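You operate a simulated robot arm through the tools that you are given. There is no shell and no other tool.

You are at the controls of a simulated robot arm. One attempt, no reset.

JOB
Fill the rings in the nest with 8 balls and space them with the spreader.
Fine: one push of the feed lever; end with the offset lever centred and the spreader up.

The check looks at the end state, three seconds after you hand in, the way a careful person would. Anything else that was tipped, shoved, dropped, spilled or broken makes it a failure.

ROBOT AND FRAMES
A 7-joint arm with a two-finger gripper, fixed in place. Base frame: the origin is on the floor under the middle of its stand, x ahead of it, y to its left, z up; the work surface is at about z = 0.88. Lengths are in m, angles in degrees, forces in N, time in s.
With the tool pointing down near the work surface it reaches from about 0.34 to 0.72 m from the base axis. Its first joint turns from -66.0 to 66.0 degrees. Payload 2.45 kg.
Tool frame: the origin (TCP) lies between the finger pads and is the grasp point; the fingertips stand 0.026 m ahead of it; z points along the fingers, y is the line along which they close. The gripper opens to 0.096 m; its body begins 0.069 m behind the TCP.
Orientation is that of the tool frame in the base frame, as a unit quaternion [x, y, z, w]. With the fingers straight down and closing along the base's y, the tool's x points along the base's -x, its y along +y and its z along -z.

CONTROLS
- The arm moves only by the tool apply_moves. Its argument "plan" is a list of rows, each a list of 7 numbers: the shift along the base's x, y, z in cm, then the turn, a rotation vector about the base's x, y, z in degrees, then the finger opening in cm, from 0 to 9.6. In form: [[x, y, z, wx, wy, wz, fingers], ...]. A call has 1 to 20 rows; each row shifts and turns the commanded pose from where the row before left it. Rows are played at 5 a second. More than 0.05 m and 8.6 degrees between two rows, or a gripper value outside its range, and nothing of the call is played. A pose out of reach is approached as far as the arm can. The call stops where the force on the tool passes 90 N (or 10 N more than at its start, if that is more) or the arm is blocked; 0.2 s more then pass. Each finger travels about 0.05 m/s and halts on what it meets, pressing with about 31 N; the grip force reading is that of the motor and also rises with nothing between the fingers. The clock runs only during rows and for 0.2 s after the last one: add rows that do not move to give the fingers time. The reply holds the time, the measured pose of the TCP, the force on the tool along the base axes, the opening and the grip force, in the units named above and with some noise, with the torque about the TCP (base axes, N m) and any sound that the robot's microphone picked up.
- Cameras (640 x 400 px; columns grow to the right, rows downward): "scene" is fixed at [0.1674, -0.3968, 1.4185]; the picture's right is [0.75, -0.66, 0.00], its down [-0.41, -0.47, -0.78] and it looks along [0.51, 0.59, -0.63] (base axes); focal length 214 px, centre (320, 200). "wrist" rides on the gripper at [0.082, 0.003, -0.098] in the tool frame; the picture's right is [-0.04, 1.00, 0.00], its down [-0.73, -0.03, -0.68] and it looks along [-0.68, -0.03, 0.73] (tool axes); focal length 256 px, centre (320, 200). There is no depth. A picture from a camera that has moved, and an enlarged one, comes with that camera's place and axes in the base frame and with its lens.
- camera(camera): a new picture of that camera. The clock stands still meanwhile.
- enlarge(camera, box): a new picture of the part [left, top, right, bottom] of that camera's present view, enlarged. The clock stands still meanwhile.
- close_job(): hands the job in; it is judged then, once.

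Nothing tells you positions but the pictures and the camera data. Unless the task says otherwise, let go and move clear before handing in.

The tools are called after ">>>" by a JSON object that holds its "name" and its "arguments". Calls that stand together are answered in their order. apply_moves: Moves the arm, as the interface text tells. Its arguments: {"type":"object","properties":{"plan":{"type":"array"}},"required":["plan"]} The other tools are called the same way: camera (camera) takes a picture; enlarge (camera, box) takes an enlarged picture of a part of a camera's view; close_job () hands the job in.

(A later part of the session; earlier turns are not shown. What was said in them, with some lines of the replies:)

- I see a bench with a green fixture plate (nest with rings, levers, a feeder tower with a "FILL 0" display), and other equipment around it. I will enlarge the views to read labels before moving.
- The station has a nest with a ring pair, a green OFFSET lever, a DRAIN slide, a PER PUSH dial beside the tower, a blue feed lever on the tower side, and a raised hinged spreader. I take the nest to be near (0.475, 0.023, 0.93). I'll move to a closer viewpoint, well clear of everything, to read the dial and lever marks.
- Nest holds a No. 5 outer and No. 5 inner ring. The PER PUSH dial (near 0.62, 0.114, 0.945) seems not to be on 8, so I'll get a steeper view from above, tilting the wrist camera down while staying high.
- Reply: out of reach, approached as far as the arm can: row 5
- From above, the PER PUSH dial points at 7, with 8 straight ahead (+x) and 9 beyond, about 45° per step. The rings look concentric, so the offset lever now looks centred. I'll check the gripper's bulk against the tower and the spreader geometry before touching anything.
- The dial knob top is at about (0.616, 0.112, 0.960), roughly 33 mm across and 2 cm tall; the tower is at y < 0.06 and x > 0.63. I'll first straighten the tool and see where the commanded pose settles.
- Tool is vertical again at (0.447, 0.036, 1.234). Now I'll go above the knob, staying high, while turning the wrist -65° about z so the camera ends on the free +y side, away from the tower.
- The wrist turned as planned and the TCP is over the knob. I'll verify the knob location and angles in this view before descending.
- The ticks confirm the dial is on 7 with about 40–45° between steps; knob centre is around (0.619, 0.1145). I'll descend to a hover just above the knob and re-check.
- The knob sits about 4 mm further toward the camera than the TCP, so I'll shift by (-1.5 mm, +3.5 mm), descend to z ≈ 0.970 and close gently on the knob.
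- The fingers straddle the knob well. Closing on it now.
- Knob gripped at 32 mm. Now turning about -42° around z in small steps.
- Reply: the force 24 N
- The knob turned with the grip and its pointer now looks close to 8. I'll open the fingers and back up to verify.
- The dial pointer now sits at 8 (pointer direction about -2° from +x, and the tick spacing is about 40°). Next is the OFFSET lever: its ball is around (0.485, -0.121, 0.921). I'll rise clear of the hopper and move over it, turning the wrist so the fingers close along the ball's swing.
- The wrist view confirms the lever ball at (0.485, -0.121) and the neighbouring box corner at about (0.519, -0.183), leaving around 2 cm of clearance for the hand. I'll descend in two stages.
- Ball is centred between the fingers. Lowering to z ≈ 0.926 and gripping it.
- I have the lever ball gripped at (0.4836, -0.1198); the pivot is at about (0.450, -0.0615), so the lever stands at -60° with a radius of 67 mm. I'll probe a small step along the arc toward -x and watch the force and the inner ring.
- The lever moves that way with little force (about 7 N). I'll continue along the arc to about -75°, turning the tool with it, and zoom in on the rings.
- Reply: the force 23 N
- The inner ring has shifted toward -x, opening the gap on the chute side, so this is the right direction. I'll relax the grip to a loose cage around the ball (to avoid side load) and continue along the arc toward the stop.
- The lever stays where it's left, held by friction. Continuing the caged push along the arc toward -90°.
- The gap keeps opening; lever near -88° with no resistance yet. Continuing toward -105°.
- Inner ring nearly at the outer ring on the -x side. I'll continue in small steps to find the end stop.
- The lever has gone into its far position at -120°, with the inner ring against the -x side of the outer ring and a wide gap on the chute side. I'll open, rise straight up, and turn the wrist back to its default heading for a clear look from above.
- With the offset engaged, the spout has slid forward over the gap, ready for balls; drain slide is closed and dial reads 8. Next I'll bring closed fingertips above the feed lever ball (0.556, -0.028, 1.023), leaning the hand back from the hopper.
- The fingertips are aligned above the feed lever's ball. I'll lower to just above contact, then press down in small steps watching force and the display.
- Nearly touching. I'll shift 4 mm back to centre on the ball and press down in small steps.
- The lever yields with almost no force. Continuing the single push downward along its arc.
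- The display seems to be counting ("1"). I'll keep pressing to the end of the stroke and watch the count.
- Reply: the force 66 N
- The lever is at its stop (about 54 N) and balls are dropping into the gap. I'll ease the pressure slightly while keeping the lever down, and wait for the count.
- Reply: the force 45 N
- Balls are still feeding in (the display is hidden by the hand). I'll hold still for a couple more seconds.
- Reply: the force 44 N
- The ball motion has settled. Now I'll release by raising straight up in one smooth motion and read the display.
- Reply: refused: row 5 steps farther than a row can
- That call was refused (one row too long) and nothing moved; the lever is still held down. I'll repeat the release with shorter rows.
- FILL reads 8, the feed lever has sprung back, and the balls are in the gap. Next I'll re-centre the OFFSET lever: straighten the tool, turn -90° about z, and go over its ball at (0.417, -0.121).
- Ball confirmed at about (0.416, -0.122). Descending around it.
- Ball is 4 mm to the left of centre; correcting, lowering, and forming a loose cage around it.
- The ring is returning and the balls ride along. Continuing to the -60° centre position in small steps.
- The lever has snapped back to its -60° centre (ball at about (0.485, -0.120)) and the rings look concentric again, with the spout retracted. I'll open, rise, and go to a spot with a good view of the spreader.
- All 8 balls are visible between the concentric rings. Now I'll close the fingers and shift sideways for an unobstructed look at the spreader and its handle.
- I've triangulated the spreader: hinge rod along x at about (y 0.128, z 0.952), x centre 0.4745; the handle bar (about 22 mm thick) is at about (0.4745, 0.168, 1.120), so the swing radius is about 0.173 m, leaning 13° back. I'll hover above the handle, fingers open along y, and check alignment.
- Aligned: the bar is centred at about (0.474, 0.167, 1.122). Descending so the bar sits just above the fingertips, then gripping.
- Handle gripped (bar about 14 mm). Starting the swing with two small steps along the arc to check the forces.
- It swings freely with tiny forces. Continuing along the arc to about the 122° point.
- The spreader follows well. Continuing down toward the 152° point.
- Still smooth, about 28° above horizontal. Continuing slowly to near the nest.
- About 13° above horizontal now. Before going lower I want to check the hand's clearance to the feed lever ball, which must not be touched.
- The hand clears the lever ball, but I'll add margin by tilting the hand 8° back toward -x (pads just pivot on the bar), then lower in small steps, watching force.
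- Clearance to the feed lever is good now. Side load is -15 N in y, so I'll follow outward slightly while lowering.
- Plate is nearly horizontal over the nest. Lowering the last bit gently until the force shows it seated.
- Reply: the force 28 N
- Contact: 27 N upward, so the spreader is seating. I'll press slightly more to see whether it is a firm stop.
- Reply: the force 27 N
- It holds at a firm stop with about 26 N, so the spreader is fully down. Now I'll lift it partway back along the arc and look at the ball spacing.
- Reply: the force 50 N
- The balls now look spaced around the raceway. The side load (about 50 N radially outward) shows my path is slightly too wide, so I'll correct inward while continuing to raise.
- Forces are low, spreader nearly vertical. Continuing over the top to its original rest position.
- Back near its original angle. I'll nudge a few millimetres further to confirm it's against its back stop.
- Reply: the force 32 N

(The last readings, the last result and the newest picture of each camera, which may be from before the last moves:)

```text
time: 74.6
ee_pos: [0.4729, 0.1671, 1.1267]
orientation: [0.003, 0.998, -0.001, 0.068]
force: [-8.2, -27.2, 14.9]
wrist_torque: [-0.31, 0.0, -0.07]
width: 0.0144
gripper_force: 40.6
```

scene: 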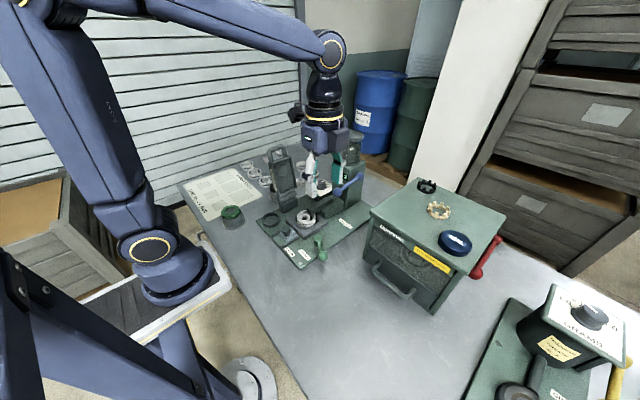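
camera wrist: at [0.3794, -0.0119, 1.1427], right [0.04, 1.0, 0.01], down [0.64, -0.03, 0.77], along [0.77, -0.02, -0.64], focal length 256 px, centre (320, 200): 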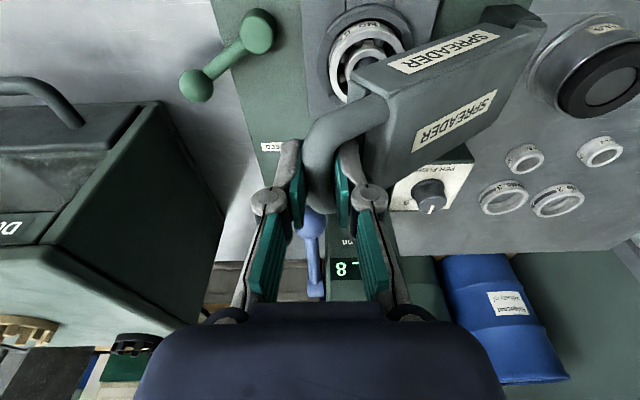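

The back stop is reached (27 N). I'll relax, open the fingers and rise away from the handle.

>>> {"name": "apply_moves", "arguments": {"plan": [[0, -0.3, 0.05, 0, 0, 0, 1], [0, 0, 0, 0, 0, 0, 5], [0, 0, 0, 0, 0, 0, 5], [0, 0, 0, 0, 0, 0, 5], [0, 0, 0, 0, 0, 0, 5], [0, 0, 2, 0, 0, 0, 5], [0, 0, 4, 0, 0, 0, 5], [0, 0, 5, 0, 4, 0, 5], [0, 0, 2, 0, 4, 0, 5]]}}

>>> {"name": "enlarge", "arguments": {"camera": "scene", "box": [250, 110, 380, 240]}}

>>> {"name": "camera", "arguments": {"camera": "wrist"}}

```text
time: 76.6
ee_pos: [0.4731, 0.1687, 1.2564]
orientation: [0.002, 1.0, 0.002, -0.001]
force: [0.3, -1.0, -0.1]
wrist_torque: [0.0, -0.02, 0.0]
width: 0.0503
gripper_force: 0.0
```

```text
3.08 times, centred on (315, 175) of scene
camera zoom: at [0.1674, -0.3968, 1.4185], right [0.75, -0.66, 0.0], down [-0.41, -0.47, -0.78], along [0.51, 0.59, -0.63], focal length 660 px, centre (335, 277)
```

zoom: 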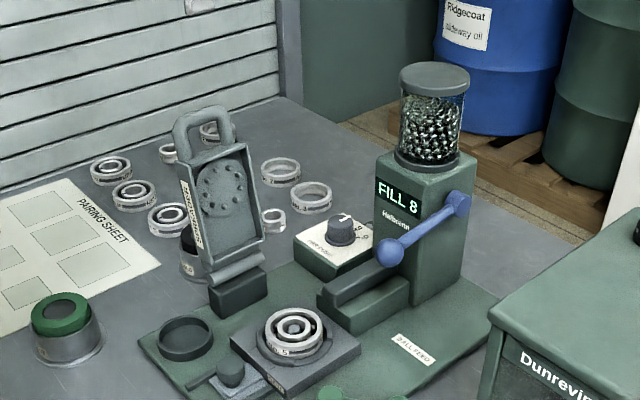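

```text
taken
camera wrist: at [0.3924, 0.1731, 1.3548], right [0.04, 1.0, 0.0], down [0.73, -0.03, 0.68], along [0.68, -0.03, -0.74], focal length 256 px, centre (320, 200)
```

wrist: 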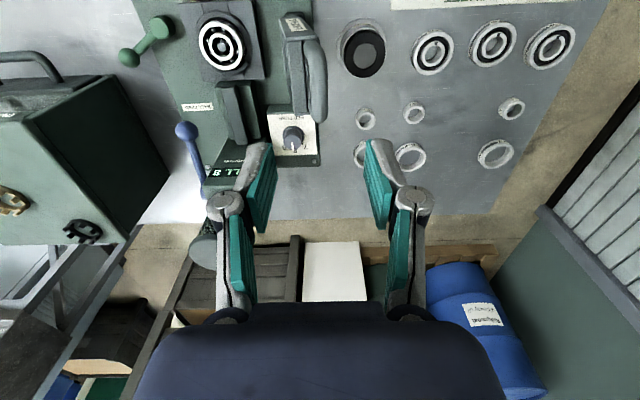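

The spreader is back up and leaning on its stop. I'll inspect the balls, levers and dial closely.

>>> {"name": "enlarge", "arguments": {"camera": "wrist", "box": [190, 10, 260, 80]}}

>>> {"name": "enlarge", "arguments": {"camera": "scene", "box": [290, 200, 325, 235]}}

>>> {"name": "enlarge", "arguments": {"camera": "scene", "box": [250, 170, 380, 270]}}

>>> {"name": "enlarge", "arguments": {"camera": "wrist", "box": [100, 0, 340, 190]}}

```text
5.71 times, centred on (225, 45) of wrist
camera zoom: at [0.3924, 0.1731, 1.3548], right [0.04, 1.0, 0.0], down [0.73, -0.03, 0.68], along [0.68, -0.03, -0.74], focal length 1463 px, centre (863, 1086)
```

zoom: 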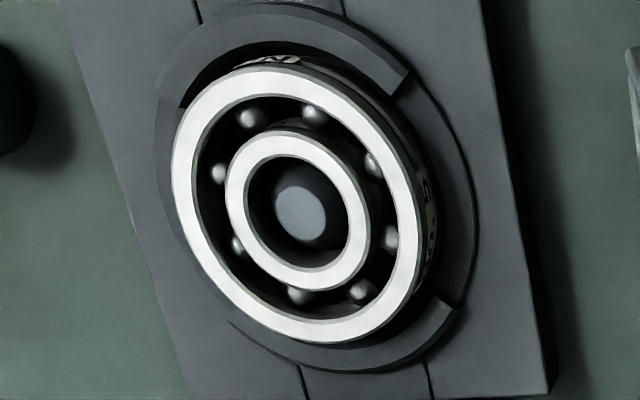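

```text
11.43 times, centred on (308, 218) of scene
camera zoom: at [0.1674, -0.3968, 1.4185], right [0.75, -0.66, 0.0], down [-0.41, -0.47, -0.78], along [0.51, 0.59, -0.63], focal length 2451 px, centre (463, 0)
```

zoom: 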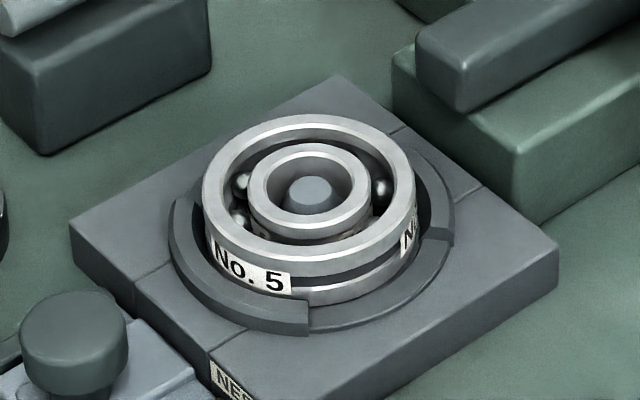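

```text
4.00 times, centred on (315, 220) of scene
camera zoom: at [0.1674, -0.3968, 1.4185], right [0.75, -0.66, 0.0], down [-0.41, -0.47, -0.78], along [0.51, 0.59, -0.63], focal length 858 px, centre (340, 120)
```

zoom: 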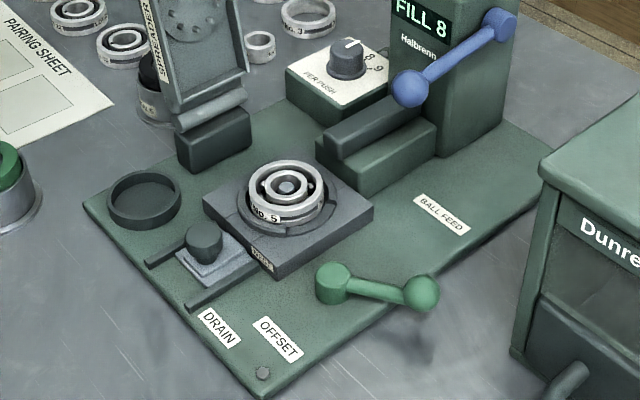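

```text
2.11 times, centred on (220, 95) of wrist
camera zoom: at [0.3924, 0.1731, 1.3548], right [0.04, 1.0, 0.0], down [0.73, -0.03, 0.68], along [0.68, -0.03, -0.74], focal length 539 px, centre (530, 421)
```

zoom: 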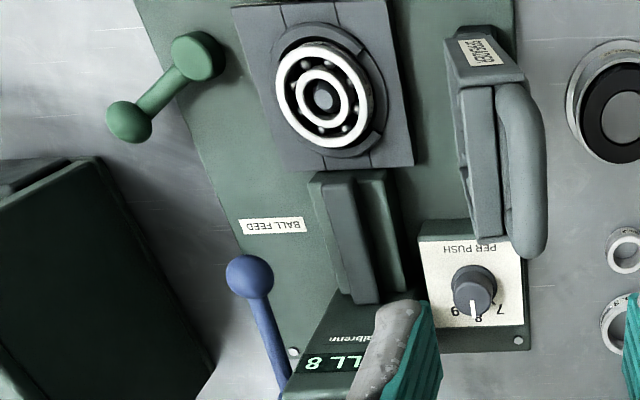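

Verified: eight evenly spaced balls in the concentric No. 5 rings, FILL 8, offset lever back in its original centred position, spreader up on its stop. I'll retreat the arm to a clear place and take a last look.

>>> {"name": "apply_moves", "arguments": {"plan": [[-1, -2, 3, 0, 0, 0, 6], [-2, -4, 2, 0, 0, 0, 9.6], [-2, -4, 1, 0, 0, 0, 9.6], [-2, -4, 1, 0, 0, 0, 9.6], [-2, -4, 0, 0, 0, 0, 9.6], [-2, -4, 0, 0, 0, 0, 9.6], [0, -2, 0, 0, 0, 0, 9.6], [0, 0, 0, 0, 0, 0, 9.6], [0, 0, 0, 0, 0, 0, 9.6], [0, 0, 0, 0, 0, 0, 9.6]]}}

>>> {"name": "camera", "arguments": {"camera": "wrist"}}

>>> {"name": "camera", "arguments": {"camera": "scene"}}

>>> {"name": "enlarge", "arguments": {"camera": "scene", "box": [170, 120, 390, 280]}}

>>> {"name": "enlarge", "arguments": {"camera": "wrist", "box": [290, 0, 530, 150]}}

```text
time: 78.8
ee_pos: [0.3627, -0.0716, 1.3279]
orientation: [0.001, 1.0, 0.001, -0.001]
force: [0.5, 0.4, -0.2]
wrist_torque: [-0.01, -0.02, 0.0]
width: 0.0958
gripper_force: 0.1
```

```text
taken
camera wrist: at [0.2821, -0.0666, 1.4251], right [0.04, 1.0, 0.0], down [0.73, -0.03, 0.68], along [0.68, -0.03, -0.73], focal length 256 px, centre (320, 200)
```

wrist: 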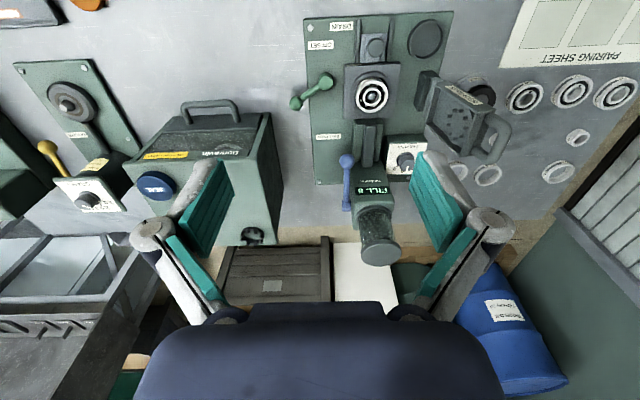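

```text
taken
```

scene: 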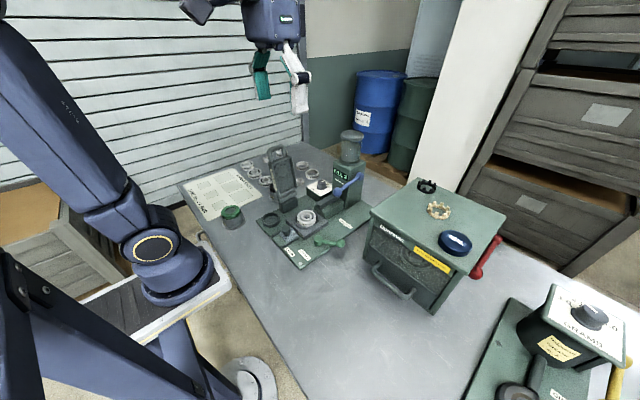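

```text
2.50 times, centred on (280, 200) of scene
camera zoom: at [0.1674, -0.3968, 1.4185], right [0.75, -0.66, 0.0], down [-0.41, -0.47, -0.78], along [0.51, 0.59, -0.63], focal length 536 px, centre (420, 200)
```

zoom: 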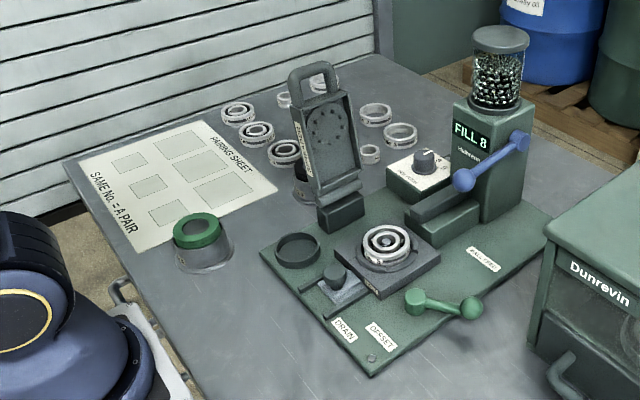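

```text
2.67 times, centred on (410, 75) of wrist
camera zoom: at [0.2821, -0.0666, 1.4251], right [0.04, 1.0, 0.0], down [0.73, -0.03, 0.68], along [0.68, -0.03, -0.73], focal length 683 px, centre (80, 533)
```

zoom: 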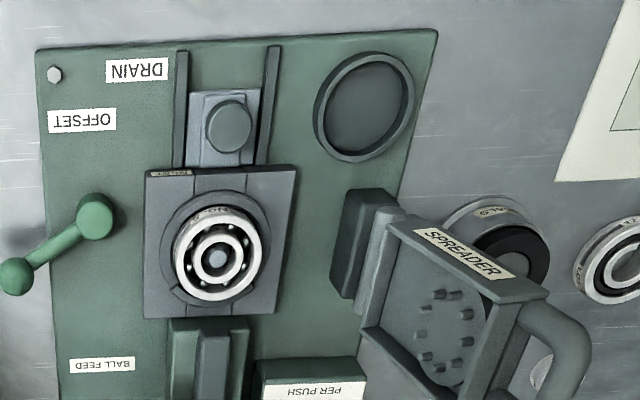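

The end state matches the request: eight balls evenly spaced between the rings, the display reading FILL 8 after one lever push, the offset lever centred, the spreader up, and everything else where it was. The arm is clear, so I'm handing the job in.

>>> {"name": "close_job", "arguments": {}}

```text
The job is handed in.
```

The rings in the nest now hold 8 balls, evenly spaced by the spreader, and I've handed the job in. I checked the end state in the camera views but don't have the judge's result yet.

- **Dial:** PER PUSH was on 7. I turned it to 8 before feeding, and it is still on 8.
- **Feed:** I opened the gap with the offset lever, then pushed the feed lever once. The display reads FILL 8, and the lever sprang back.
- **Offset lever:** it is back in its original centred position, and the rings are concentric.
- **Spreader:** I lowered it until it seated on the nest, then raised it back onto its rest stop.
- **Everything else:** nothing else looked moved or disturbed in the last pictures, and the drain slide was left alone. The arm is clear of the bench.
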